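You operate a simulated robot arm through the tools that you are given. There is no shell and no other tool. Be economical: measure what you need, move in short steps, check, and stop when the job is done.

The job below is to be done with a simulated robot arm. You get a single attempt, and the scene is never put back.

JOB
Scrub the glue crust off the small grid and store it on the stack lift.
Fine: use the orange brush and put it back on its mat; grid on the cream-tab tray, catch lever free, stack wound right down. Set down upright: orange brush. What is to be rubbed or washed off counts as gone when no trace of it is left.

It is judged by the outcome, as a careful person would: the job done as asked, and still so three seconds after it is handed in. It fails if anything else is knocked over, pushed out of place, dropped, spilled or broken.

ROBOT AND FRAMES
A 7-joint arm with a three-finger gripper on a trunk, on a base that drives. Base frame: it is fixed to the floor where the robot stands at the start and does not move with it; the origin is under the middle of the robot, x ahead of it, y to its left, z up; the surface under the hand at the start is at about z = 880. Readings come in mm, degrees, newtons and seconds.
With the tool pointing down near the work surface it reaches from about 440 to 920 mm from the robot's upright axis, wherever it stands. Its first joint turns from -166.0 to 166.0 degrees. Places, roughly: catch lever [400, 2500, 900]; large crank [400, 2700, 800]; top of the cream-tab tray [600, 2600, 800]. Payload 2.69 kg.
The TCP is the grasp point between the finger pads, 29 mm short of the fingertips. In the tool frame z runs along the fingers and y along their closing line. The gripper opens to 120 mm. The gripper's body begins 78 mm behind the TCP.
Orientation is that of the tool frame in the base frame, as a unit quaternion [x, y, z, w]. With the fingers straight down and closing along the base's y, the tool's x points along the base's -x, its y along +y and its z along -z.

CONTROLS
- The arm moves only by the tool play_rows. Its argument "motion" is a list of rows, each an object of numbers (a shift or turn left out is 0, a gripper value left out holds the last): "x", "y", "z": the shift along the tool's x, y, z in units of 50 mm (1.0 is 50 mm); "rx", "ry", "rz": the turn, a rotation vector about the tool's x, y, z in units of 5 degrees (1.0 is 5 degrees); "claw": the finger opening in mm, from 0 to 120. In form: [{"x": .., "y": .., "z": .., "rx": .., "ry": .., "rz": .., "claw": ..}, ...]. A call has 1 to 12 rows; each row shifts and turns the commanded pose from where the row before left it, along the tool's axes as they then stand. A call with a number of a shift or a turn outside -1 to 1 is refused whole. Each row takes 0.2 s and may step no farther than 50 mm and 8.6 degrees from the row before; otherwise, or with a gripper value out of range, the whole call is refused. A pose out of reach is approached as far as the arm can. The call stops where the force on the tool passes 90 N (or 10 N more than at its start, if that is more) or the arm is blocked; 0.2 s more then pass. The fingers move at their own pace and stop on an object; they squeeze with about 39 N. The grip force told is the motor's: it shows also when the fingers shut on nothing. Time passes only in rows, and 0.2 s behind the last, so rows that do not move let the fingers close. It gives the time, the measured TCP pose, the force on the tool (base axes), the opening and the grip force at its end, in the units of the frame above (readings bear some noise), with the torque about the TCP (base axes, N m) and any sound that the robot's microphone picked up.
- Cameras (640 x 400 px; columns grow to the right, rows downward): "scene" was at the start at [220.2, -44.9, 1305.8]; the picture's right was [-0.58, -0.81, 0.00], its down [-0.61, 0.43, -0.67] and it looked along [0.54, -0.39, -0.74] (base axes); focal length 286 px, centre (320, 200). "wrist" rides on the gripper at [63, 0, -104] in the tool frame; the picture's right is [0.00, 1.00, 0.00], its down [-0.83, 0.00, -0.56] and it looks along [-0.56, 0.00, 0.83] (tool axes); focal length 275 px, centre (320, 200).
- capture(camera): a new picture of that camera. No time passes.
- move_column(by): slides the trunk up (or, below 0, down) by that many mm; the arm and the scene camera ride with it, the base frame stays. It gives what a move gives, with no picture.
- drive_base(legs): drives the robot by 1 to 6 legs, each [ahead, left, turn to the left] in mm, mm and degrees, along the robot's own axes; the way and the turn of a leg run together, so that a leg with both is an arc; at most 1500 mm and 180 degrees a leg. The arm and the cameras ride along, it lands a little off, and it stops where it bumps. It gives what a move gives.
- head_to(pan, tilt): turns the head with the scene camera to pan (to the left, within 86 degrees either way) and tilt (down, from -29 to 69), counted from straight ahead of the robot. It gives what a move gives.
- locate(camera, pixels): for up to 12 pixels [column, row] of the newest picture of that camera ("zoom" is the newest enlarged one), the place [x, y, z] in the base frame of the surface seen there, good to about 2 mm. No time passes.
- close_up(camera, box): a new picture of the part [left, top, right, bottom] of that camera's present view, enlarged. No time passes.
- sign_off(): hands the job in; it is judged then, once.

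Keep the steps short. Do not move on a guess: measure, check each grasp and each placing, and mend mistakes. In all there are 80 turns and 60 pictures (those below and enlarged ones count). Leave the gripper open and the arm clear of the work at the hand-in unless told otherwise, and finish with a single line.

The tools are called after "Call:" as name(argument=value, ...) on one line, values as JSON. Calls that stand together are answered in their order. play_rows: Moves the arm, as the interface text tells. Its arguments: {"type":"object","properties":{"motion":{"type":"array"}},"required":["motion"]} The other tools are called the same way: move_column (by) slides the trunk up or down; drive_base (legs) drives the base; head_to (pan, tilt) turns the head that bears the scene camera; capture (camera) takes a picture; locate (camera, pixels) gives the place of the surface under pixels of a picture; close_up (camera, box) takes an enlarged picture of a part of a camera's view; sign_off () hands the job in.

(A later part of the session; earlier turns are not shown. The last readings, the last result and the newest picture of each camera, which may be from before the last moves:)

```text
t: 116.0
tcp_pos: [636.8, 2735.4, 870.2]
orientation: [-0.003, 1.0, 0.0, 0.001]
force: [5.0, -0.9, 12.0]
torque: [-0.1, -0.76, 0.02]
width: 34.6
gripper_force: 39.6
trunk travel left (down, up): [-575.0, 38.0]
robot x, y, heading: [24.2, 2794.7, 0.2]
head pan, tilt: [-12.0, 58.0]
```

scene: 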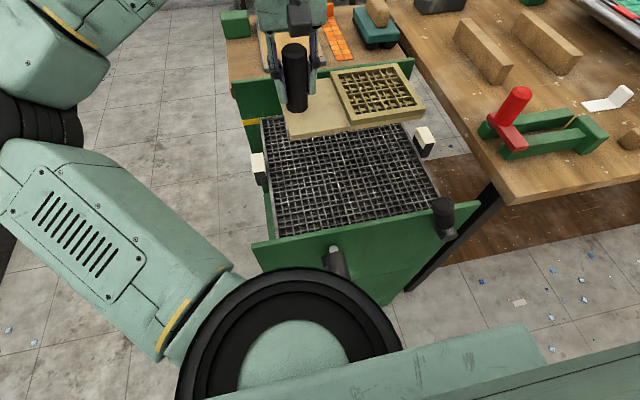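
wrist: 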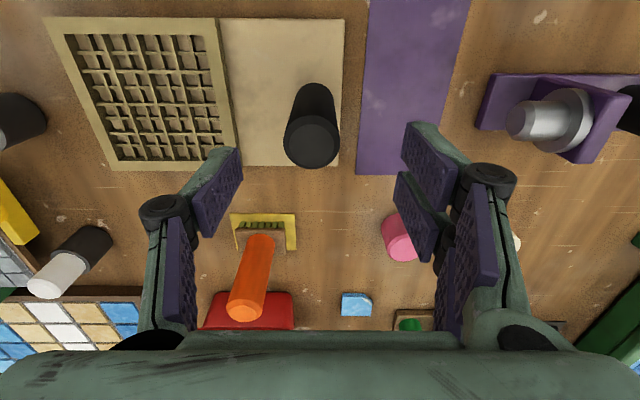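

Contact (12 N). I'll open to 64 mm, rise straight up and check.

Call:
play_rows(motion=[{"claw": 64}, {}, {}, {"z": -0.7}, {"z": -0.7}, {"z": -0.7}, {"z": -0.7}, {"z": -0.7}, {"z": -0.7}, {}])

Call:
close_up(camera="scene", box=[200, 60, 520, 260])

Call:
locate(camera="zoom", pixels=[[135, 205], [460, 145], [248, 235], [400, 225], [350, 270], [180, 320], [505, 290], [515, 345], [330, 385], [250, 310]])

```text
t: 118.2
tcp_pos: [636.8, 2736.0, 1081.1]
orientation: [-0.002, 1.0, 0.0, 0.0]
force: [-0.4, 0.2, -0.5]
torque: [-0.02, 0.04, -0.02]
width: 64.1
gripper_force: 0.2
trunk travel left (down, up): [-575.0, 38.0]
robot x, y, heading: [24.0, 2789.1, 0.0]
head pan, tilt: [-12.0, 58.0]
```

```text
2.00 times, centred on (360, 160) of scene
```

zoom: 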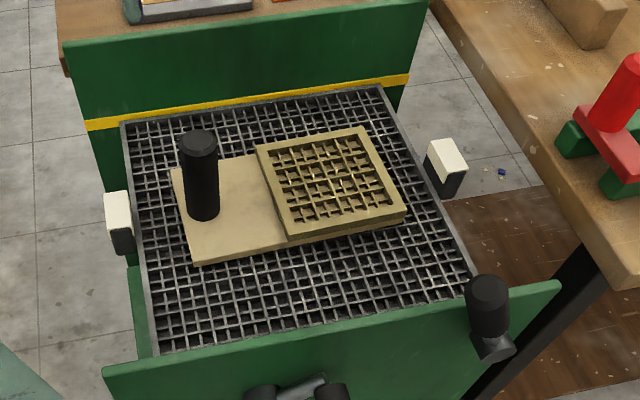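

```text
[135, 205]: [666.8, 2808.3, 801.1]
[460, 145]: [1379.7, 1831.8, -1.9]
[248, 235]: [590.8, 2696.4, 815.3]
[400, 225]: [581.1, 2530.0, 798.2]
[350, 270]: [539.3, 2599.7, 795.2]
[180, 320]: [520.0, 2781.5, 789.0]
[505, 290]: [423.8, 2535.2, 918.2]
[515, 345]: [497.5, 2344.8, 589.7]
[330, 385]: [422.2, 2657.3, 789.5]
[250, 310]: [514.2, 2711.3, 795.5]
```

The grid sits safely on the cream-tab tray. Now I'll back off about 340 mm and look at the crank and catch from the front.

Call:
drive_base(legs=[[-340, -80, 0]])

Call:
head_to(pan=0, tilt=48)

Call:
capture(camera="scene")

```text
t: 120.4
tcp_pos: [302.1, 2658.7, 1080.4]
orientation: [-0.005, 1.0, 0.0, -0.001]
force: [0.0, 0.0, 0.3]
torque: [0.02, -0.01, -0.02]
width: 63.7
gripper_force: 0.1
trunk travel left (down, up): [-575.0, 38.0]
robot x, y, heading: [-310.6, 2714.4, 0.1]
head pan, tilt: [-12.0, 58.0]
```

```text
t: 121.2
tcp_pos: [303.0, 2658.6, 1081.5]
orientation: [-0.005, 1.0, 0.001, 0.0]
force: [-0.1, 0.7, -0.7]
torque: [-0.02, 0.01, 0.0]
width: 63.8
gripper_force: 0.1
trunk travel left (down, up): [-575.0, 38.0]
robot x, y, heading: [-312.2, 2718.1, 0.1]
head pan, tilt: [0.0, 48.0]
```

```text
24 pictures are left
```

scene: 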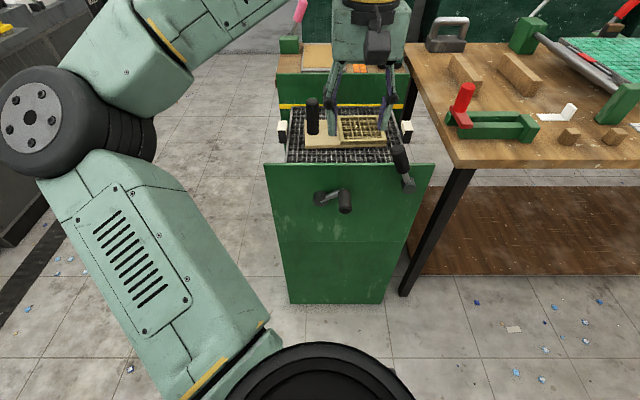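

The crank handle has swung from top to the right since I set the grid down, so the stack may sink. I'll zoom in and measure.

Call:
close_up(camera="scene", box=[265, 90, 445, 230])

Call:
locate(camera="zoom", pixels=[[226, 310], [240, 300], [270, 300], [296, 310], [290, 285], [306, 318], [130, 170], [250, 205], [365, 210], [500, 270], [470, 230], [483, 190]])

```text
2.86 times, centred on (355, 160) of scene
```

zoom: 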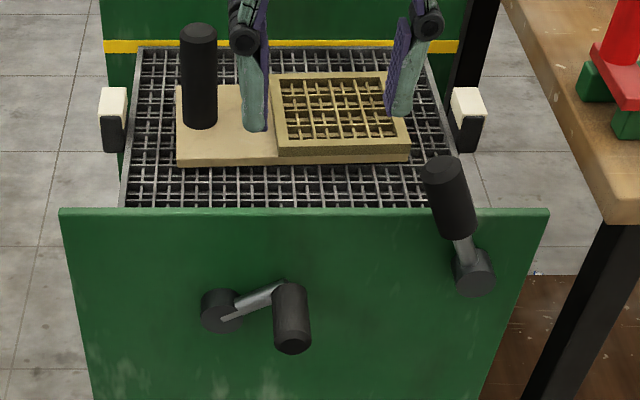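

```text
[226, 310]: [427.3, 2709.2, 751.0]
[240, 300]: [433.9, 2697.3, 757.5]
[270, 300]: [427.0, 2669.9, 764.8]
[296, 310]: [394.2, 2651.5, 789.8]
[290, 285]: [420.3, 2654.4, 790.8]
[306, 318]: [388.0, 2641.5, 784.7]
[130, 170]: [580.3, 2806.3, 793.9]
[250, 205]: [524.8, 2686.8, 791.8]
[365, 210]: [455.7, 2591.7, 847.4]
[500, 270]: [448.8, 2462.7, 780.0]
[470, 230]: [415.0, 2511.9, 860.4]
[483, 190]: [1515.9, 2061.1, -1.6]
```

Hub ≈ (430, 2709, 752), crank handle now ≈ (365–420, 2649, 777), radius ≈ 65 mm. To grip it I need the tool level. I'll back off 200 mm, lower the trunk 300 mm, then turn the tool forward in steps.

Call:
drive_base(legs=[[-200, 0, 0]])

Call:
move_column(by=-300)

Call:
play_rows(motion=[{"x": -0.8, "ry": -1}, {"x": -0.8, "ry": -1}, {"x": -0.8, "ry": -1}, {"x": -0.6, "ry": -1}, {"ry": -1}, {"ry": -1}, {"ry": -1}, {"ry": -1}, {"ry": -1}, {"ry": -1}, {}])

```text
t: 122.8
tcp_pos: [101.3, 2660.9, 1079.8]
orientation: [-0.007, 1.0, 0.0, 0.0]
force: [-1.3, -1.5, -0.4]
torque: [0.0, -0.03, -0.02]
width: 63.9
gripper_force: 0.1
trunk travel left (down, up): [-575.0, 38.0]
robot x, y, heading: [-512.1, 2713.7, 0.7]
head pan, tilt: [0.0, 48.0]
```

```text
t: 125.8
tcp_pos: [102.9, 2660.6, 779.9]
orientation: [-0.007, 1.0, 0.0, 0.0]
force: [-1.0, 0.0, 0.9]
torque: [0.04, -0.04, -0.01]
width: 64.1
gripper_force: 0.0
trunk travel left (down, up): [-275.0, 338.0]
robot x, y, heading: [-511.5, 2712.9, 0.4]
head pan, tilt: [0.0, 48.0]
```

```text
t: 128.2
tcp_pos: [249.7, 2663.1, 797.8]
orientation: [-0.006, 0.906, 0.002, 0.423]
force: [-0.2, -0.7, -0.6]
torque: [0.0, 0.02, -0.02]
width: 64.0
gripper_force: 0.1
trunk travel left (down, up): [-275.0, 338.0]
robot x, y, heading: [-510.0, 2714.2, 0.6]
head pan, tilt: [0.0, 48.0]
```

Turning works. Eight more steps to level, then a picture with the head tilted for the crank.

Call:
play_rows(motion=[{"ry": -1}, {"ry": -1}, {"ry": -1}, {"ry": -1}, {"ry": -1}, {"ry": -1}, {"ry": -1}, {"ry": -1}, {}])

Call:
head_to(pan=0, tilt=22)

Call:
capture(camera="scene")

Call:
capture(camera="wrist")

```text
t: 130.2
tcp_pos: [249.3, 2662.7, 798.0]
orientation: [-0.004, 0.707, 0.004, 0.707]
force: [0.2, -1.1, -1.3]
torque: [-0.03, 0.01, -0.02]
width: 64.1
gripper_force: 0.0
trunk travel left (down, up): [-275.0, 338.0]
robot x, y, heading: [-515.5, 2711.5, 0.4]
head pan, tilt: [0.0, 48.0]
```

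```text
t: 131.1
tcp_pos: [250.2, 2664.8, 798.4]
orientation: [-0.005, 0.707, 0.004, 0.707]
force: [0.1, 0.5, 0.2]
torque: [-0.01, -0.02, 0.04]
width: 63.9
gripper_force: 0.2
trunk travel left (down, up): [-275.0, 338.0]
robot x, y, heading: [-508.2, 2716.2, 0.4]
head pan, tilt: [0.0, 22.0]
```

```text
22 pictures are left
```

scene: 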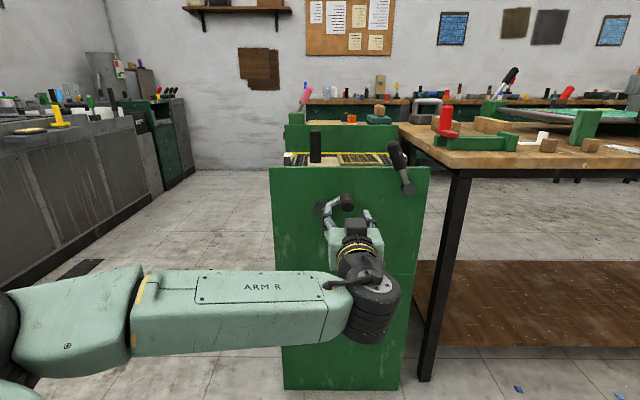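

```text
21 pictures are left
```

wrist: 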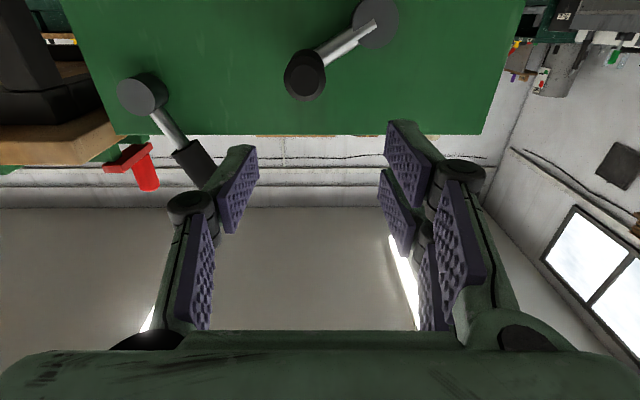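

The hand is level and faces the crank. I'll measure the handle and hub with the wrist camera.

Call:
locate(camera="wrist", pixels=[[304, 78], [288, 78], [322, 78], [304, 95], [304, 60], [376, 22], [375, 5], [144, 96], [128, 100], [160, 92], [172, 128], [345, 45]])

```text
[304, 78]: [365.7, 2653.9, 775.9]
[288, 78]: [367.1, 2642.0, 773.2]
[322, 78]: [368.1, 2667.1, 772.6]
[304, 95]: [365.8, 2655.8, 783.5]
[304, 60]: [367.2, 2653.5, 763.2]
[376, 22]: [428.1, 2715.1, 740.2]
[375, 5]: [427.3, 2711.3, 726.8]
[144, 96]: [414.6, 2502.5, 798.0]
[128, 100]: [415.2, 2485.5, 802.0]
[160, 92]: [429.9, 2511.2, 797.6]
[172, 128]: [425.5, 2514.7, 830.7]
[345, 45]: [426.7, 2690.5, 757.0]
```

Handle end centre (365.5, 2655, 774); hub (428, 2713, 743). I'll align, push forward to TCP x≈386 and close on the handle.

Call:
play_rows(motion=[{"x": 0.48, "y": -0.18}, {"z": 0.7}, {"z": 0.7}, {"z": 0.7}, {"z": 0.62}, {}, {"claw": 8}, {}, {}, {}])

Call:
capture(camera="wrist")

```text
t: 133.3
tcp_pos: [378.7, 2656.8, 778.3]
orientation: [-0.005, 0.707, 0.005, 0.707]
force: [10.5, -14.7, 5.7]
torque: [0.03, 0.32, -0.57]
width: 30.4
gripper_force: 34.2
out of reach, approached as far as the arm can: row 5
trunk travel left (down, up): [-275.0, 338.0]
robot x, y, heading: [-512.4, 2713.4, 0.6]
head pan, tilt: [0.0, 22.0]
```

```text
20 pictures are left
```

wrist: 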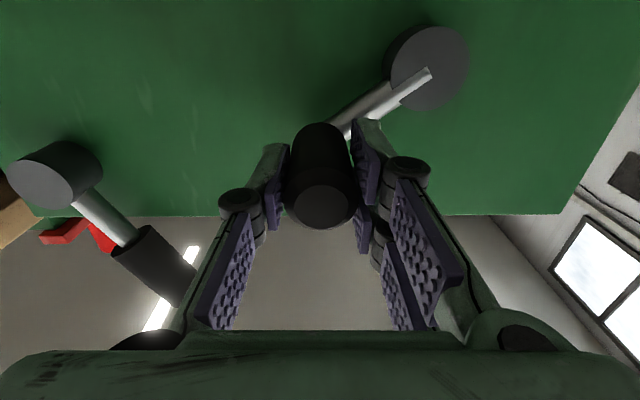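

Gripped at the arm's limit of reach (x 379). I want more reserve for the circle, so I'll open, draw back 115 mm, drive ahead 120 mm and re-measure.

Call:
play_rows(motion=[{"claw": 64}, {}, {}, {"z": -0.6}, {"z": -0.6}, {"z": -0.6}, {"z": -0.6}, {}])

Call:
drive_base(legs=[[125, 0, -0.5]])

Call:
capture(camera="wrist")

```text
t: 135.1
tcp_pos: [258.7, 2660.6, 776.8]
orientation: [-0.005, 0.707, 0.005, 0.707]
force: [-1.2, -0.2, -1.2]
torque: [0.01, 0.03, 0.02]
width: 64.0
gripper_force: 0.0
trunk travel left (down, up): [-275.0, 338.0]
robot x, y, heading: [-510.5, 2717.2, 0.3]
head pan, tilt: [0.0, 22.0]
```

```text
t: 136.3
tcp_pos: [385.6, 2654.1, 777.8]
orientation: [-0.002, 0.707, 0.002, 0.707]
force: [-1.1, -0.1, -0.1]
torque: [0.0, -0.03, -0.01]
width: 63.9
gripper_force: 0.1
trunk travel left (down, up): [-275.0, 338.0]
robot x, y, heading: [-382.4, 2713.6, 0.1]
head pan, tilt: [0.0, 22.0]
```

```text
19 pictures are left
```

wrist: 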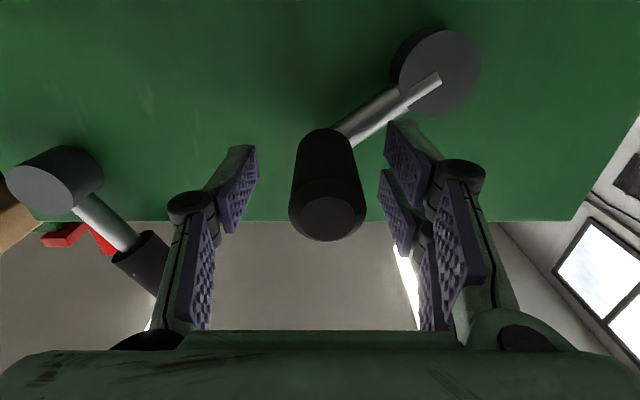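

The hand is already around the handle (TCP x 386). I'll close and try a small clockwise turn (handle down), watching force and sound.

Call:
play_rows(motion=[{"x": 0.06, "claw": 8}, {}, {}, {}, {"x": 0.12, "y": -0.05}, {"x": 0.12, "y": -0.03}, {"x": 0.13, "y": -0.03}, {}])

```text
t: 138.2
tcp_pos: [386.1, 2647.2, 756.2]
orientation: [-0.002, 0.707, 0.002, 0.708]
force: [8.9, -5.5, 3.3]
torque: [0.03, -0.3, -0.13]
width: 31.3
gripper_force: 44.9
trunk travel left (down, up): [-275.0, 338.0]
robot x, y, heading: [-380.4, 2713.8, -0.2]
head pan, tilt: [0.0, 22.0]
```

It turns freely with little force. I'll go on clockwise around the hub in 20° steps, half a turn first.

Call:
play_rows(motion=[{"x": 0.452, "y": -0.004}, {"x": 0.426, "y": 0.148}, {"x": 0.35, "y": 0.286}, {"x": 0.23, "y": 0.388}, {"x": 0.084, "y": 0.444}, {"x": -0.074, "y": 0.446}, {}])

Call:
close_up(camera="scene", box=[260, 110, 440, 250])

```text
t: 139.8
tcp_pos: [380.0, 2665.1, 753.9]
orientation: [-0.01, 0.711, 0.008, 0.703]
force: [-8.3, 10.8, -11.1]
torque: [-0.12, -0.1, 0.1]
width: 9.1
gripper_force: 1.0
out of reach, approached as far as the arm can: row 1, 2, 3, 4, 5, 6
trunk travel left (down, up): [-275.0, 338.0]
robot x, y, heading: [-387.6, 2718.8, 0.0]
head pan, tilt: [0.0, 22.0]
```

```text
2.86 times, centred on (350, 180) of scene
```

zoom: 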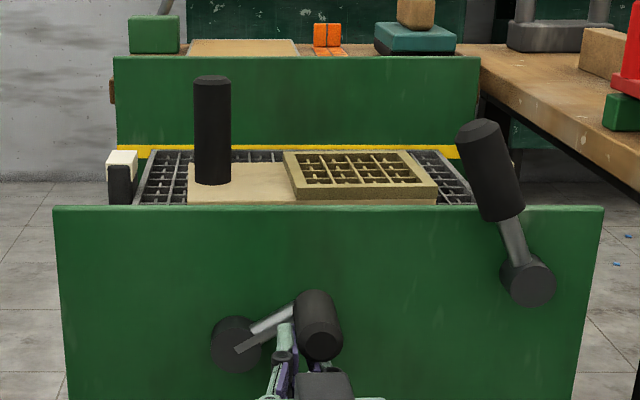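

The crank did not move: the fingers slipped off and it stands where it was, so the catch blocks it. I'll draw back, raise to the catch lever's height, and read the pose.

Call:
play_rows(motion=[{"z": -0.7}, {"z": -0.7}, {"z": -0.7, "claw": 70}, {"x": -0.9}, {"x": -0.9}, {"x": -0.7}, {}])

Call:
capture(camera="scene")

```text
t: 141.3
tcp_pos: [333.3, 2636.7, 890.1]
orientation: [0.006, 0.709, -0.007, 0.705]
force: [0.3, 0.3, -0.2]
torque: [0.02, -0.03, 0.0]
width: 70.2
gripper_force: 0.1
out of reach, approached as far as the arm can: row 2, 3
trunk travel left (down, up): [-275.0, 338.0]
robot x, y, heading: [-385.2, 2712.9, -0.0]
head pan, tilt: [0.0, 22.0]
```

```text
17 pictures are left
```

scene: 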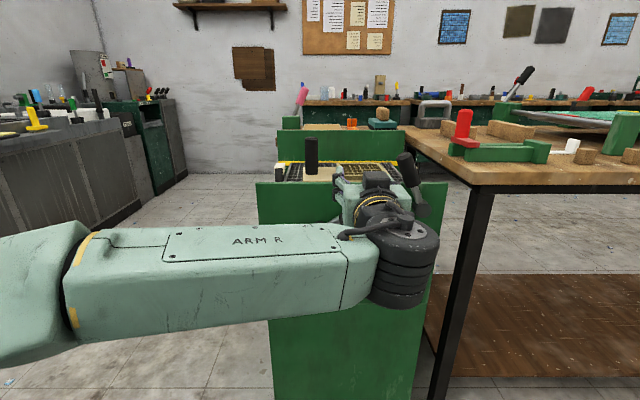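

Hand at (333, 2637, 890). I'll shift 103 mm right to face the lever's grip at (428, 2534, 887) and check with the wrist camera.

Call:
play_rows(motion=[{"y": -0.7}, {"y": -0.7}, {"y": -0.66}, {}])

Call:
capture(camera="wrist")

Call:
locate(camera="wrist", pixels=[[320, 120], [300, 120], [340, 120], [320, 160], [320, 90], [310, 180]])

```text
t: 142.3
tcp_pos: [333.8, 2545.2, 894.9]
orientation: [-0.002, 0.707, 0.002, 0.707]
force: [-0.6, -0.2, -0.1]
torque: [-0.02, -0.03, 0.03]
width: 70.0
gripper_force: 0.0
trunk travel left (down, up): [-275.0, 338.0]
robot x, y, heading: [-386.3, 2718.2, -0.2]
head pan, tilt: [0.0, 22.0]
```

```text
16 pictures are left
```

wrist: 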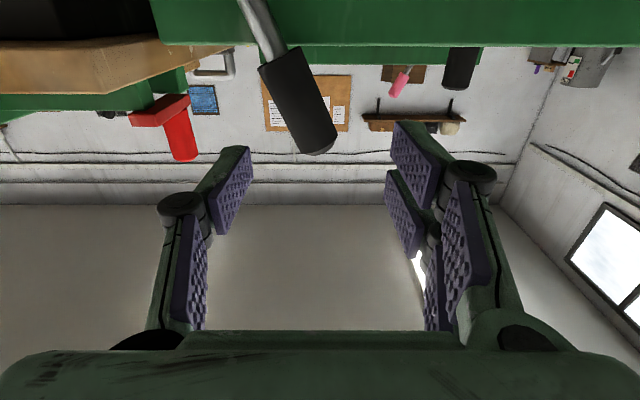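

```text
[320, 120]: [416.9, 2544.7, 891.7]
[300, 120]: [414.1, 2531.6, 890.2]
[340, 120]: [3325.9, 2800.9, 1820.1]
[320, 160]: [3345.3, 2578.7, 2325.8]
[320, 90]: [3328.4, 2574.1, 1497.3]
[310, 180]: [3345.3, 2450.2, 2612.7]
```

Grip axis is at y≈2536 for z 888. I'll move in to x≈420, close loosely to 40 mm as a cage, and push the lever gently to the right.

Call:
play_rows(motion=[{"x": 0.14, "y": -0.18}, {"z": 0.6}, {"z": 0.6}, {"z": 0.5}, {"claw": 40}, {}, {}, {"y": -0.3, "x": -0.11}, {"y": -0.3, "x": -0.06}, {}])

Call:
capture(camera="wrist")

```text
t: 144.6
tcp_pos: [417.6, 2508.2, 897.9]
orientation: [-0.002, 0.707, 0.002, 0.707]
force: [0.2, 2.6, 1.0]
torque: [-0.05, -0.01, 0.02]
width: 41.7
gripper_force: 0.4
trunk travel left (down, up): [-275.0, 338.0]
robot x, y, heading: [-386.5, 2710.2, -0.1]
head pan, tilt: [0.0, 22.0]
```

```text
15 pictures are left
```

wrist: 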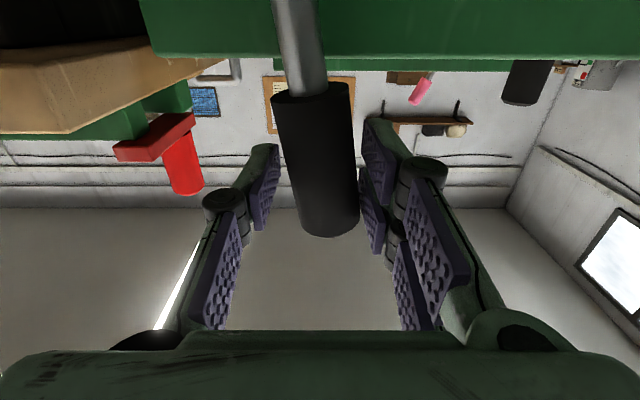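

It moves easily (2.6 N). I'll continue pushing to the right in small steps until it meets a stop.

Call:
play_rows(motion=[{"y": -0.3, "x": 0.02}, {"y": -0.3, "x": 0.06}, {"y": -0.2, "x": 0.06}, {}])

```text
t: 145.6
tcp_pos: [418.0, 2467.9, 890.7]
orientation: [-0.003, 0.707, 0.002, 0.708]
force: [0.3, 2.4, 4.4]
torque: [0.16, -0.03, 0.06]
width: 42.2
gripper_force: 1.6
trunk travel left (down, up): [-275.0, 338.0]
robot x, y, heading: [-383.6, 2713.2, -0.1]
head pan, tilt: [0.0, 22.0]
```

Call:
play_rows(motion=[{"y": -0.3, "x": 0.1}, {"y": -0.3, "x": 0.14}, {}])

Call:
capture(camera="wrist")

```text
t: 146.3
tcp_pos: [421.4, 2446.8, 888.7]
orientation: [-0.012, 0.702, 0.008, 0.712]
force: [6.4, 38.9, 38.7]
torque: [2.19, -0.38, 0.21]
width: 64.5
gripper_force: 18.6
trunk travel left (down, up): [-275.0, 338.0]
robot x, y, heading: [-383.2, 2715.3, -0.0]
head pan, tilt: [0.0, 22.0]
```

```text
14 pictures are left
```

wrist: 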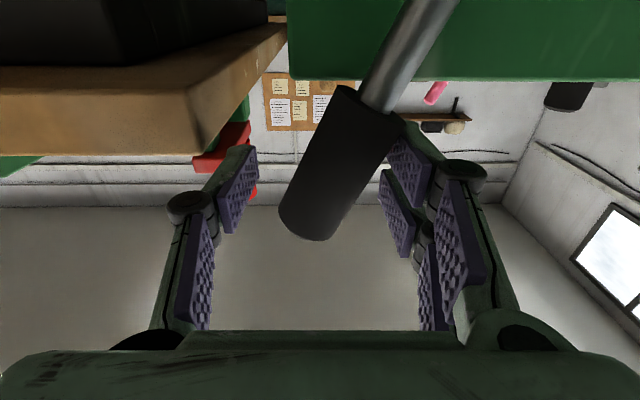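

The lever met its stop leaning right. I'll ease off, open, draw back, and see whether the crank or stack changed.

Call:
play_rows(motion=[{"y": 0.3, "x": -0.1, "claw": 70}, {}, {}, {"z": -0.7}, {"z": -0.7}, {"z": -0.4}, {}])

Call:
close_up(camera="scene", box=[250, 110, 450, 250])

```text
t: 147.9
tcp_pos: [328.9, 2451.8, 883.7]
orientation: [-0.001, 0.707, 0.002, 0.707]
force: [-1.3, -0.4, -0.8]
torque: [-0.04, -0.04, -0.01]
width: 70.1
gripper_force: 0.1
trunk travel left (down, up): [-275.0, 338.0]
robot x, y, heading: [-379.8, 2714.4, -0.2]
head pan, tilt: [0.0, 22.0]
```

```text
2.86 times, centred on (350, 180) of scene
```

zoom: 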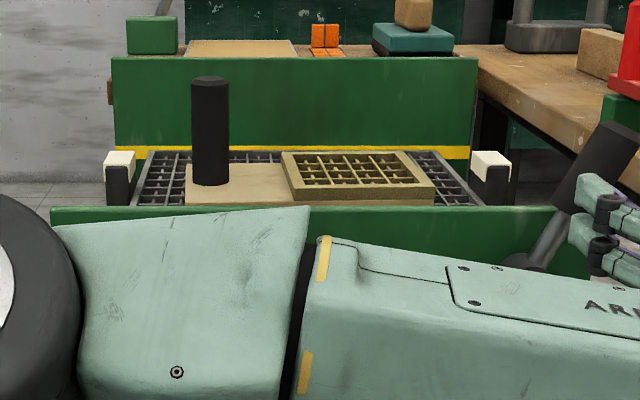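

The lever stays over and the stack is unchanged. I'll back off 60 mm, lower the trunk 150 mm so that the lower half of the circle is reachable, and return to the crank.

Call:
drive_base(legs=[[-70, 0, 0]])

Call:
move_column(by=-150)

Call:
play_rows(motion=[{"x": -0.4, "y": 0.6}, {"x": -0.4, "y": 0.6}, {"y": 0.7}, {"y": 0.7}, {"y": 0.7}, {"y": 0.7}, {}])

Call:
capture(camera="wrist")

```text
t: 149.0
tcp_pos: [261.0, 2453.7, 883.5]
orientation: [-0.003, 0.707, 0.002, 0.707]
force: [0.5, 0.0, 0.9]
torque: [0.02, 0.02, 0.0]
width: 70.0
gripper_force: 0.0
trunk travel left (down, up): [-275.0, 338.0]
robot x, y, heading: [-454.8, 2715.6, -0.1]
head pan, tilt: [0.0, 22.0]
```

```text
t: 150.7
tcp_pos: [262.2, 2453.7, 734.0]
orientation: [-0.003, 0.707, 0.003, 0.707]
force: [0.2, 0.1, -0.7]
torque: [-0.02, 0.0, -0.03]
width: 69.8
gripper_force: 0.0
trunk travel left (down, up): [-125.0, 488.0]
robot x, y, heading: [-453.4, 2712.6, 0.2]
head pan, tilt: [0.0, 22.0]
```

```text
t: 152.3
tcp_pos: [262.0, 2653.3, 774.6]
orientation: [-0.002, 0.707, 0.004, 0.707]
force: [0.2, -0.9, -0.6]
torque: [0.0, 0.01, 0.02]
width: 70.0
gripper_force: 0.1
trunk travel left (down, up): [-125.0, 488.0]
robot x, y, heading: [-454.7, 2711.5, 0.2]
head pan, tilt: [0.0, 22.0]
```

```text
12 pictures are left
```

wrist: 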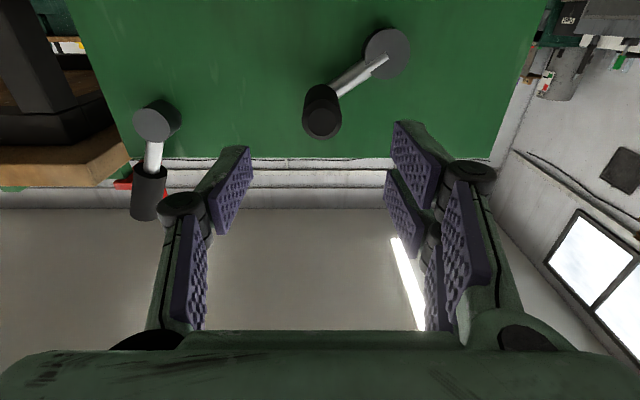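

The lever leans right and the crank handle is as before at (2655, 774). I'll move in 128 mm, grip, and try 40° clockwise.

Call:
play_rows(motion=[{"z": 0.7}, {"z": 0.7}, {"z": 0.7}, {"z": 0.48, "y": 0.03}, {"claw": 8}, {}, {}, {}, {"x": 0.28, "y": -0.09}, {"x": 0.3, "y": -0.05}, {"x": 0.3, "y": 0.03}, {}])

Call:
capture(camera="wrist")

```text
t: 154.9
tcp_pos: [389.9, 2648.2, 729.1]
orientation: [-0.002, 0.708, 0.002, 0.707]
force: [0.0, 0.5, 0.3]
torque: [0.04, 0.02, -0.01]
width: 8.1
gripper_force: 0.0
trunk travel left (down, up): [-125.0, 488.0]
robot x, y, heading: [-451.1, 2714.4, -0.1]
head pan, tilt: [0.0, 22.0]
```

```text
11 pictures are left
```

wrist: 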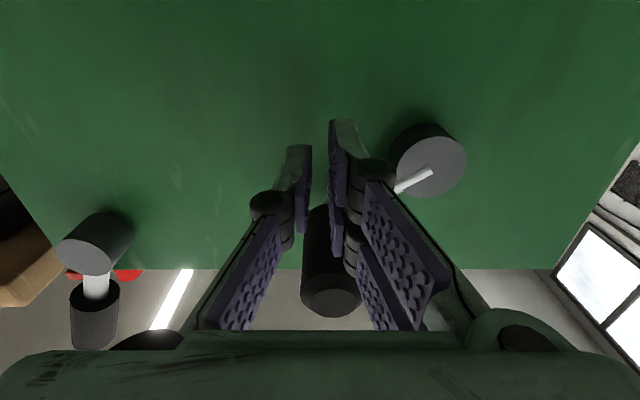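

It slipped off again; clockwise is still resisted. The closed fingers are right under the handle, so I'll push it gently upward (counter-clockwise) to test that sense.

Call:
play_rows(motion=[{"y": 0.1, "x": -0.3}, {"x": -0.16}, {"x": -0.12}, {"x": -0.12}, {"x": -0.12}, {}])

Call:
capture(camera="wrist")

```text
t: 156.1
tcp_pos: [392.5, 2669.7, 755.4]
orientation: [-0.014, 0.718, 0.012, 0.696]
force: [2.6, 19.2, -15.3]
torque: [-0.3, -0.19, -0.13]
width: 6.2
gripper_force: 30.4
trunk travel left (down, up): [-125.0, 488.0]
robot x, y, heading: [-455.2, 2715.6, 0.4]
head pan, tilt: [0.0, 22.0]
stopped in row 6: the force on the tool passed its limit at 96 N (the readings are from after the stop); the commanded pose is now the measured one
```

```text
10 pictures are left
```

wrist: 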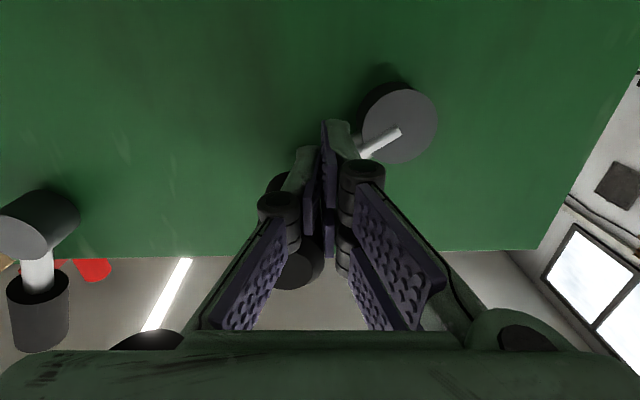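

Upward is blocked hard (96 N) with the lever to the right. So "right" locks the crank. With the lever at left the handle had followed at first, and the crank had also yielded when the grid was set down, so "left" is free. I'll draw back, square the tool, and return to the lever.

Call:
play_rows(motion=[{"x": 0.3}, {"z": -0.7, "claw": 40}, {"z": -0.7}, {"z": -0.7}, {"rx": 0.36, "ry": -0.36}, {"y": -0.8}, {"y": -0.8}, {"y": -0.8}, {"y": -0.8}, {"y": -0.8}, {}])

Call:
move_column(by=150)

Call:
drive_base(legs=[[70, 0, 0]])

```text
t: 158.5
tcp_pos: [281.9, 2459.3, 745.4]
orientation: [0.004, 0.704, -0.003, 0.71]
force: [-0.3, -0.5, 0.5]
torque: [-0.02, 0.01, 0.03]
width: 40.0
gripper_force: 0.0
trunk travel left (down, up): [-125.0, 488.0]
robot x, y, heading: [-455.9, 2714.4, 0.0]
head pan, tilt: [0.0, 22.0]
```

```text
t: 160.3
tcp_pos: [281.8, 2459.3, 893.8]
orientation: [0.005, 0.704, -0.004, 0.71]
force: [0.0, 0.5, -0.2]
torque: [0.01, 0.0, -0.01]
width: 39.9
gripper_force: 0.0
trunk travel left (down, up): [-275.0, 338.0]
robot x, y, heading: [-457.4, 2714.7, -0.0]
head pan, tilt: [0.0, 22.0]
```

```text
t: 161.3
tcp_pos: [350.7, 2459.7, 895.5]
orientation: [0.005, 0.704, -0.005, 0.71]
force: [0.1, 0.3, 0.5]
torque: [-0.01, -0.01, -0.01]
width: 40.0
gripper_force: 0.1
trunk travel left (down, up): [-275.0, 338.0]
robot x, y, heading: [-388.3, 2716.3, 0.2]
head pan, tilt: [0.0, 22.0]
```

I'll go around the lever's grip with open fingers, close to a 40 mm cage, and sweep it back to the left.

Call:
play_rows(motion=[{"claw": 74, "x": 0.06}, {}, {"z": 0.5}, {"z": 0.5}, {"z": 0.36}, {"claw": 42}, {}, {"y": 0.3, "x": -0.1}, {"y": 0.34, "x": -0.06}, {"y": 0.34}, {"y": 0.34, "x": 0.06}, {}])

Call:
capture(camera="wrist")

```text
t: 163.9
tcp_pos: [417.9, 2525.1, 898.5]
orientation: [0.004, 0.704, -0.004, 0.71]
force: [0.4, -2.1, 3.3]
torque: [-0.09, 0.01, -0.02]
width: 43.6
gripper_force: 1.5
trunk travel left (down, up): [-275.0, 338.0]
robot x, y, heading: [-388.5, 2720.6, 0.2]
head pan, tilt: [0.0, 22.0]
```

```text
9 pictures are left
```

wrist: 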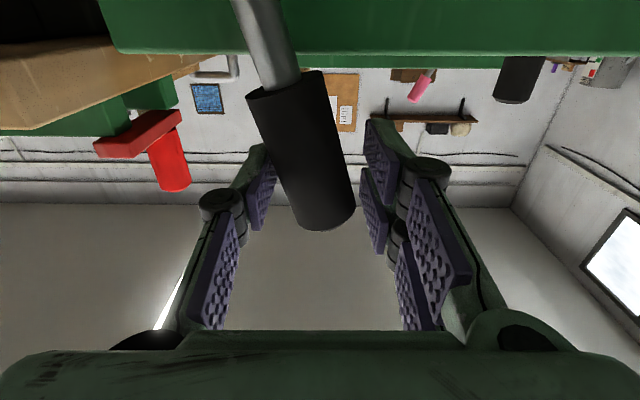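

The lever comes along, now leaning left about 15°. I'll push on to its left stop, then open and draw back.

Call:
play_rows(motion=[{"y": 0.2, "x": 0.06}, {"y": 0.2, "x": 0.06}, {"y": 0.1, "x": 0.04}, {}])

```text
t: 164.9
tcp_pos: [418.1, 2544.3, 892.4]
orientation: [0.005, 0.702, -0.005, 0.713]
force: [21.0, -27.9, 23.3]
torque: [-0.95, -0.39, 0.26]
width: 57.3
gripper_force: 11.8
trunk travel left (down, up): [-275.0, 338.0]
robot x, y, heading: [-384.1, 2718.3, 0.1]
head pan, tilt: [0.0, 22.0]
```

Stop met (28 N). Ease off, open, draw back, then return to the crank (base -70 mm, trunk -150 mm).

Call:
play_rows(motion=[{"y": -0.16, "claw": 74}, {}, {}, {"z": -0.7}, {"z": -0.7}, {"z": -0.3}, {}])

Call:
drive_base(legs=[[-70, 0, 0]])

Call:
move_column(by=-150)

Call:
play_rows(motion=[{"x": -0.3, "y": 0.6, "ry": 0.08, "rx": -0.08}, {"x": -0.3, "y": 0.6}, {"y": 0.6}, {"y": 0.6}, {}])

Call:
capture(camera="wrist")

```text
t: 166.5
tcp_pos: [333.5, 2542.0, 890.0]
orientation: [0.005, 0.704, -0.004, 0.71]
force: [-1.0, -0.1, -0.1]
torque: [-0.04, 0.05, 0.01]
width: 74.2
gripper_force: 0.0
trunk travel left (down, up): [-275.0, 338.0]
robot x, y, heading: [-385.3, 2714.4, -0.0]
head pan, tilt: [0.0, 22.0]
```

```text
t: 167.5
tcp_pos: [266.1, 2541.8, 889.2]
orientation: [0.005, 0.704, -0.004, 0.71]
force: [-0.2, -0.2, -0.4]
torque: [-0.02, -0.03, -0.01]
width: 73.7
gripper_force: 0.0
trunk travel left (down, up): [-275.0, 338.0]
robot x, y, heading: [-453.8, 2714.9, -0.1]
head pan, tilt: [0.0, 22.0]
```

```text
t: 169.2
tcp_pos: [265.6, 2541.1, 739.9]
orientation: [0.005, 0.703, -0.004, 0.711]
force: [0.6, 0.3, -0.1]
torque: [-0.03, 0.01, 0.0]
width: 74.1
gripper_force: 0.1
trunk travel left (down, up): [-125.0, 488.0]
robot x, y, heading: [-454.0, 2717.9, -0.1]
head pan, tilt: [0.0, 22.0]
```

```text
t: 170.4
tcp_pos: [267.1, 2661.9, 770.7]
orientation: [0.002, 0.707, -0.002, 0.708]
force: [-0.3, 0.4, -0.1]
torque: [-0.02, 0.03, 0.01]
width: 74.2
gripper_force: 0.0
trunk travel left (down, up): [-125.0, 488.0]
robot x, y, heading: [-454.2, 2712.7, -0.2]
head pan, tilt: [0.0, 22.0]
```

```text
8 pictures are left
```

wrist: 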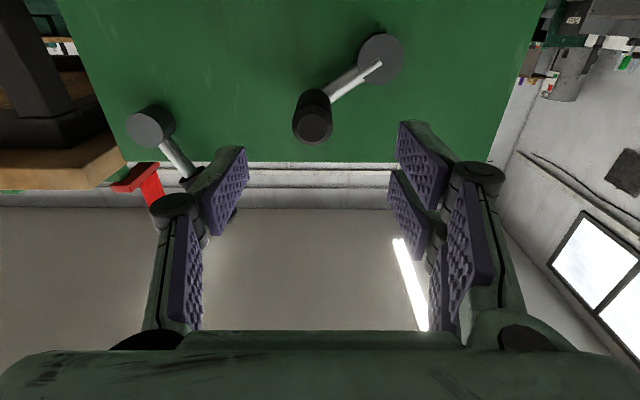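

Call:
locate(camera="wrist", pixels=[[314, 127], [299, 127], [329, 127], [314, 112], [314, 140], [384, 58], [384, 40], [384, 76], [398, 60]])

```text
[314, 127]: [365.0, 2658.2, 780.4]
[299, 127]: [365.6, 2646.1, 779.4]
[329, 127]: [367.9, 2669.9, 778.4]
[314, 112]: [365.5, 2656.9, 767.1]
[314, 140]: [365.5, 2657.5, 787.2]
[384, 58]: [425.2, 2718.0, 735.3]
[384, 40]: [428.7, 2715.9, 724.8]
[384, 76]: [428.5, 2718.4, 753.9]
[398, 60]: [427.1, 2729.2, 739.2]
```

Handle axis (2657, 778), hub (2714, 739), radius ≈ 68. I'll grip it centrally and try 15 mm clockwise, then read forces.

Call:
play_rows(motion=[{"x": -0.14, "y": -0.09}, {"z": 0.7}, {"z": 0.7}, {"z": 0.7}, {"z": 0.42}, {"claw": 8}, {}, {}, {}, {"x": 0.12, "y": -0.084}, {"x": 0.14, "y": -0.07}, {}])

```text
t: 173.0
tcp_pos: [392.1, 2649.4, 765.6]
orientation: [0.002, 0.707, -0.001, 0.708]
force: [8.7, -4.8, 3.5]
torque: [0.01, -0.42, -0.11]
width: 30.6
gripper_force: 45.4
trunk travel left (down, up): [-125.0, 488.0]
robot x, y, heading: [-448.8, 2715.6, 0.0]
head pan, tilt: [0.0, 22.0]
```

It follows (grip 30.6 mm, low force). I'll go on along the arc about 60° more and check.

Call:
play_rows(motion=[{"x": 0.232, "y": -0.05}, {"x": 0.232, "y": -0.05}, {"x": 0.236, "y": 0.03}, {"x": 0.236, "y": 0.03}, {}])

```text
t: 174.2
tcp_pos: [392.1, 2646.5, 718.5]
orientation: [0.002, 0.707, -0.001, 0.707]
force: [-14.0, 1.0, 0.2]
torque: [-0.04, -0.08, 0.09]
width: 30.3
gripper_force: 44.5
trunk travel left (down, up): [-125.0, 488.0]
robot x, y, heading: [-454.4, 2712.4, 0.2]
head pan, tilt: [0.0, 22.0]
```

The crank turns properly now. On through the bottom of the circle, 120° more.

Call:
play_rows(motion=[{"x": 0.422, "y": 0.22}, {"x": 0.32, "y": 0.352}, {"x": 0.182, "y": 0.44}, {"x": 0.02, "y": 0.476}, {"x": -0.144, "y": 0.452}, {"x": -0.29, "y": 0.378}, {}])

```text
t: 175.8
tcp_pos: [392.8, 2767.1, 693.1]
orientation: [-0.001, 0.706, 0.001, 0.708]
force: [-46.2, 18.1, -13.2]
torque: [-0.02, 0.0, 0.63]
width: 30.5
gripper_force: 45.4
trunk travel left (down, up): [-125.0, 488.0]
robot x, y, heading: [-454.7, 2714.1, 0.1]
head pan, tilt: [0.0, 22.0]
```

Following well (now at ~229°), but there is 46 N along x, so I'll ease back 2 mm and go another 120°.

Call:
play_rows(motion=[{"z": -0.05, "x": -0.402, "y": 0.254}, {"x": -0.464, "y": 0.102}, {"x": -0.472, "y": -0.062}, {"x": -0.422, "y": -0.22}, {"x": -0.32, "y": -0.352}, {"x": -0.182, "y": -0.44}, {}])

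Call:
close_up(camera="scene", box=[240, 80, 460, 250])

```text
t: 177.4
tcp_pos: [392.7, 2724.0, 808.0]
orientation: [0.003, 0.704, -0.002, 0.71]
force: [38.6, -0.2, 22.8]
torque: [0.02, -0.99, -0.23]
width: 30.4
gripper_force: 45.7
trunk travel left (down, up): [-125.0, 488.0]
robot x, y, heading: [-451.4, 2715.1, -0.1]
head pan, tilt: [0.0, 22.0]
```

```text
2.35 times, centred on (350, 165) of scene
```

zoom: 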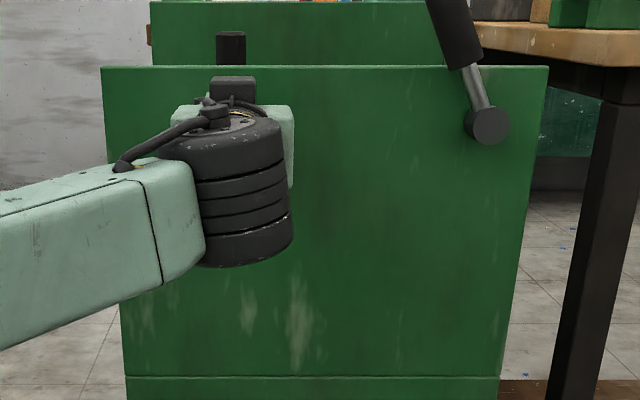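

One turn almost done with the crank at the top. I'll read the height of the grid's handle to learn the lift's travel per turn.

Call:
locate(camera="zoom", pixels=[[231, 36], [231, 50], [450, 20], [300, 67]])

Call:
play_rows(motion=[{"x": -0.02, "y": -0.476}, {"x": 0.144, "y": -0.452}, {"x": 0.29, "y": -0.378}, {"x": 0.402, "y": -0.254}, {"x": 0.464, "y": -0.102}, {"x": 0.472, "y": 0.062}, {}])

```text
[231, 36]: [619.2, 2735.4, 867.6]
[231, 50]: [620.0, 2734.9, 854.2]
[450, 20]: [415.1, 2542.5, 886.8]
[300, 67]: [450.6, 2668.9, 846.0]
```

```text
t: 179.0
tcp_pos: [390.6, 2647.5, 713.0]
orientation: [0.0, 0.708, 0.0, 0.707]
force: [14.3, -3.5, -5.6]
torque: [-0.02, 0.43, 0.0]
width: 30.4
gripper_force: 45.4
trunk travel left (down, up): [-125.0, 488.0]
robot x, y, heading: [-455.9, 2713.0, 0.2]
head pan, tilt: [0.0, 22.0]
```

About 40 mm down per turn; it turns on smoothly. I'll wind on clockwise 480°, in two runs of 240°.

Call:
play_rows(motion=[{"x": 0.422, "y": 0.22}, {"x": 0.32, "y": 0.352}, {"x": 0.182, "y": 0.44}, {"x": 0.02, "y": 0.476}, {"x": -0.144, "y": 0.452}, {"x": -0.29, "y": 0.378}, {"x": -0.402, "y": 0.254}, {"x": -0.464, "y": 0.102}, {"x": -0.472, "y": -0.062}, {"x": -0.422, "y": -0.22}, {"x": -0.32, "y": -0.352}, {"x": -0.182, "y": -0.44}])

Call:
play_rows(motion=[{"x": -0.02, "y": -0.476}, {"x": 0.144, "y": -0.452}, {"x": 0.29, "y": -0.378}, {"x": 0.402, "y": -0.254}, {"x": 0.464, "y": -0.102}, {"x": 0.472, "y": 0.062}, {"x": 0.422, "y": 0.22}, {"x": 0.32, "y": 0.352}, {"x": 0.182, "y": 0.44}, {"x": 0.02, "y": 0.476}, {"x": -0.144, "y": 0.452}, {"x": -0.29, "y": 0.378}])

```text
t: 181.6
tcp_pos: [390.7, 2725.5, 806.4]
orientation: [0.003, 0.705, -0.003, 0.709]
force: [41.4, 2.8, 18.3]
torque: [-0.02, -0.46, -0.1]
width: 30.4
gripper_force: 45.0
trunk travel left (down, up): [-125.0, 488.0]
robot x, y, heading: [-453.4, 2717.0, 0.1]
head pan, tilt: [0.0, 22.0]
```

```text
t: 184.2
tcp_pos: [391.3, 2762.6, 690.6]
orientation: [0.001, 0.707, -0.001, 0.708]
force: [-0.7, 0.4, 0.2]
torque: [0.02, -0.02, -0.01]
width: 8.0
gripper_force: 0.1
trunk travel left (down, up): [-125.0, 488.0]
robot x, y, heading: [-451.0, 2715.2, -0.0]
head pan, tilt: [0.0, 22.0]
```

The handle slipped out in the second run: perhaps the bottom stop. I'll draw back 100 mm, open, and look.

Call:
play_rows(motion=[{"z": -0.8, "claw": 74}, {"z": -0.8}, {"z": -0.8}, {}])

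Call:
capture(camera="wrist")

Call:
close_up(camera="scene", box=[240, 80, 460, 250])

Call:
locate(camera="zoom", pixels=[[231, 50], [231, 56], [231, 62], [500, 125], [450, 20]])

```text
t: 185.2
tcp_pos: [271.3, 2762.3, 692.0]
orientation: [0.003, 0.706, -0.002, 0.708]
force: [-0.2, 0.3, -0.2]
torque: [0.0, 0.01, 0.0]
width: 74.0
gripper_force: 0.1
trunk travel left (down, up): [-125.0, 488.0]
robot x, y, heading: [-452.5, 2710.6, -0.2]
head pan, tilt: [0.0, 22.0]
```

```text
6 pictures are left
```

wrist: 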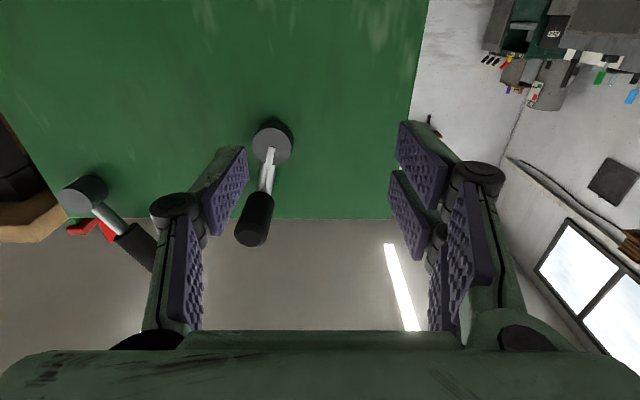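

```text
2.35 times, centred on (350, 165) of scene
```

zoom: 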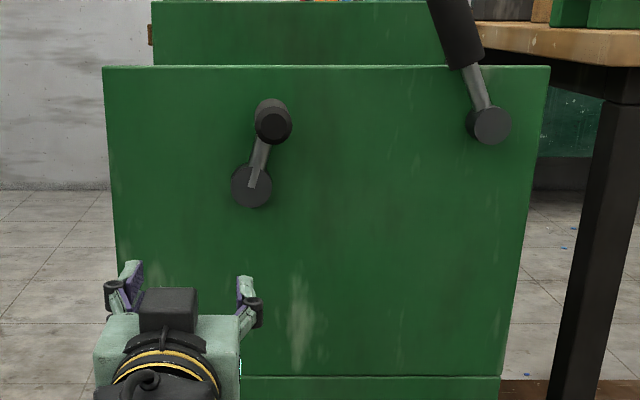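

```text
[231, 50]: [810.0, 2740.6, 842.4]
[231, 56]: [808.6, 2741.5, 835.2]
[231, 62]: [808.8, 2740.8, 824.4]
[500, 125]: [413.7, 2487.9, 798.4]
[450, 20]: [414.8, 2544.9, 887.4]
```

The grid has sunk below the panel; the crank stands ~18° past top after two turns. To be sure that it is the bottom stop, I'll push the handle on clockwise with closed fingers from its left side.

Call:
play_rows(motion=[{"x": -0.75, "y": -0.25, "claw": 0}, {"x": -0.75, "y": -0.25}, {"x": -0.74, "y": -0.26}, {}, {"z": 0.8}, {"z": 0.8}, {"z": 0.8}, {"y": -0.12}, {"y": -0.1}, {"y": -0.06}, {}])

Call:
capture(camera="wrist")

```text
t: 187.6
tcp_pos: [391.3, 2719.1, 802.5]
orientation: [-0.005, 0.708, 0.002, 0.707]
force: [-1.3, 37.0, -3.3]
torque: [0.06, -0.05, -0.79]
width: 0.2
gripper_force: 28.3
trunk travel left (down, up): [-125.0, 488.0]
robot x, y, heading: [-453.0, 2713.0, -0.2]
head pan, tilt: [0.0, 22.0]
```

```text
4 pictures are left
```

wrist: 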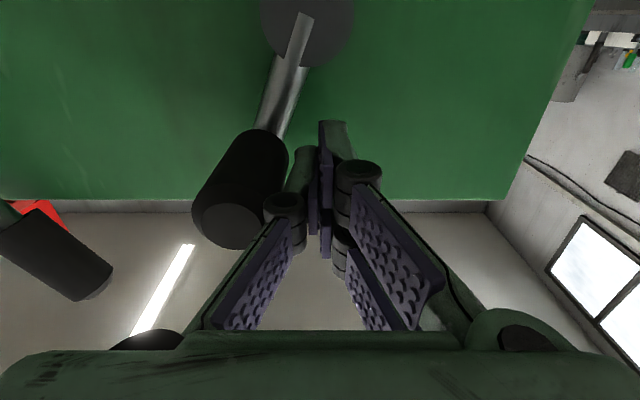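

37 N and the handle does not give. One firmer push to confirm, then back away, raise the trunk and look into the lift from above.

Call:
play_rows(motion=[{"y": -0.07}, {}])

Call:
play_rows(motion=[{"y": 0.4}, {"z": -0.7}, {"z": -0.7}, {"z": -0.7, "claw": 80}, {}])

Call:
drive_base(legs=[[-100, 0, 0]])

Call:
move_column(by=450)

Call:
drive_base(legs=[[200, 0, 0]])

Call:
head_to(pan=-5, tilt=50)

Call:
capture(camera="scene")

```text
t: 188.2
tcp_pos: [391.1, 2717.4, 805.3]
orientation: [-0.007, 0.706, 0.004, 0.708]
force: [2.5, 43.9, 3.6]
torque: [-0.01, 0.07, -0.86]
width: 0.1
gripper_force: 28.7
trunk travel left (down, up): [-125.0, 488.0]
robot x, y, heading: [-451.7, 2710.5, -0.1]
head pan, tilt: [0.0, 22.0]
```

```text
t: 189.6
tcp_pos: [289.0, 2692.2, 797.8]
orientation: [0.023, 0.711, -0.038, 0.702]
force: [0.1, 0.8, 0.9]
torque: [0.02, 0.02, -0.02]
width: 58.7
gripper_force: 0.1
trunk travel left (down, up): [-125.0, 488.0]
robot x, y, heading: [-451.6, 2712.2, 0.1]
head pan, tilt: [0.0, 22.0]
stopped in row 5: the arm was blocked; the commanded pose is now the measured one
```

```text
t: 190.8
tcp_pos: [188.8, 2693.4, 798.4]
orientation: [0.022, 0.71, -0.035, 0.703]
force: [-0.7, 0.3, 0.1]
torque: [0.01, -0.03, -0.01]
width: 80.2
gripper_force: 0.0
trunk travel left (down, up): [-125.0, 488.0]
robot x, y, heading: [-551.8, 2711.7, 0.1]
head pan, tilt: [0.0, 22.0]
```

```text
refused: 450 is not a number from -400 to 400
```

```text
t: 192.4
tcp_pos: [389.7, 2692.8, 798.7]
orientation: [0.022, 0.711, -0.037, 0.702]
force: [-0.1, -0.1, -0.4]
torque: [0.01, -0.03, -0.01]
width: 80.4
gripper_force: 0.0
trunk travel left (down, up): [-125.0, 488.0]
robot x, y, heading: [-349.9, 2715.1, -0.0]
head pan, tilt: [0.0, 22.0]
```

```text
t: 193.3
tcp_pos: [391.6, 2693.7, 797.9]
orientation: [0.021, 0.711, -0.037, 0.702]
force: [0.3, 0.5, 0.8]
torque: [-0.02, -0.01, -0.03]
width: 80.3
gripper_force: 0.1
trunk travel left (down, up): [-125.0, 488.0]
robot x, y, heading: [-354.6, 2714.0, -0.1]
head pan, tilt: [-5.0, 50.0]
```

```text
3 pictures are left
```

scene: 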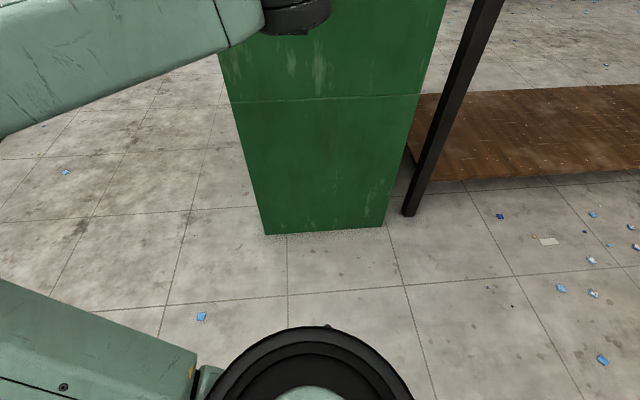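

The trunk move was refused (limit 400), so the hand merely came round the handle again with no force on it. I'll back off, raise 400 mm, come forward and look.

Call:
drive_base(legs=[[-200, 0, 0]])

Call:
move_column(by=400)

Call:
drive_base(legs=[[330, 0, 0]])

Call:
head_to(pan=-5, tilt=46)

Call:
capture(camera="scene")

```text
t: 194.9
tcp_pos: [190.4, 2693.3, 797.1]
orientation: [0.021, 0.711, -0.036, 0.702]
force: [-0.1, 0.5, -0.2]
torque: [-0.01, -0.03, -0.03]
width: 80.2
gripper_force: 0.0
trunk travel left (down, up): [-125.0, 488.0]
robot x, y, heading: [-551.4, 2716.2, 0.3]
head pan, tilt: [-5.0, 50.0]
```

```text
t: 198.8
tcp_pos: [189.6, 2694.0, 1197.3]
orientation: [0.021, 0.711, -0.036, 0.702]
force: [-0.1, -0.7, -0.9]
torque: [0.0, -0.01, 0.04]
width: 79.9
gripper_force: 0.1
trunk travel left (down, up): [-525.0, 88.0]
robot x, y, heading: [-551.6, 2714.6, 0.1]
head pan, tilt: [-5.0, 50.0]
```

```text
t: 200.9
tcp_pos: [514.5, 2696.2, 1196.8]
orientation: [0.02, 0.711, -0.036, 0.702]
force: [0.0, 0.4, -0.5]
torque: [-0.04, 0.0, -0.01]
width: 80.0
gripper_force: 0.1
trunk travel left (down, up): [-525.0, 88.0]
robot x, y, heading: [-226.7, 2716.7, 0.3]
head pan, tilt: [-5.0, 50.0]
```

```text
t: 201.6
tcp_pos: [515.8, 2695.5, 1197.4]
orientation: [0.021, 0.711, -0.037, 0.702]
force: [0.3, 0.1, -0.2]
torque: [0.0, 0.01, 0.05]
width: 80.1
gripper_force: 0.0
trunk travel left (down, up): [-525.0, 88.0]
robot x, y, heading: [-226.0, 2718.5, 0.2]
head pan, tilt: [-5.0, 46.0]
```

```text
2 pictures are left
```

scene: 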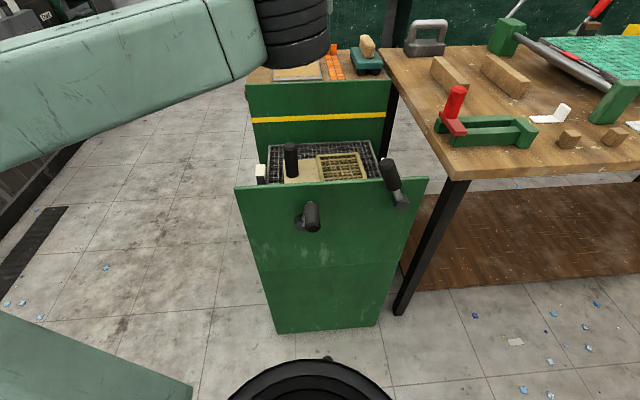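

Call:
close_up(camera="scene", box=[230, 100, 440, 240])

Call:
locate(camera="zoom", pixels=[[195, 215], [230, 190], [370, 175], [215, 125], [265, 290], [275, 320], [205, 320], [480, 180], [160, 190]])

```text
2.86 times, centred on (335, 170) of scene
```

zoom: 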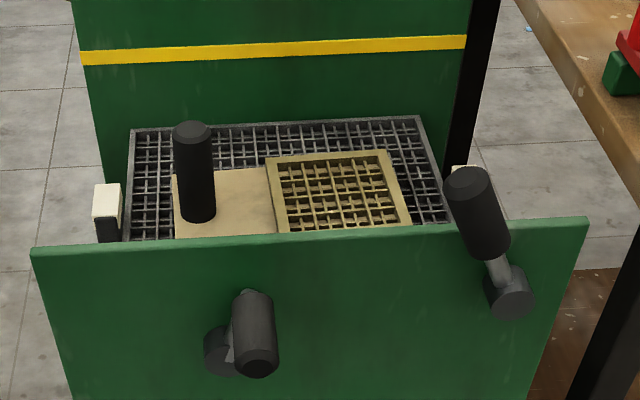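

```text
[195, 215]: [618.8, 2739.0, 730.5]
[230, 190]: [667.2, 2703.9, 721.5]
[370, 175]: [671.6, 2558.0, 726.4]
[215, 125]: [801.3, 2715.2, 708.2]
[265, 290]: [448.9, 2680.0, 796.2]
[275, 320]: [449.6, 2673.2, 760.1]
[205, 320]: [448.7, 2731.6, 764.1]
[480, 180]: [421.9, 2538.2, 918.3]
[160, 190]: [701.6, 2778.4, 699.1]
```

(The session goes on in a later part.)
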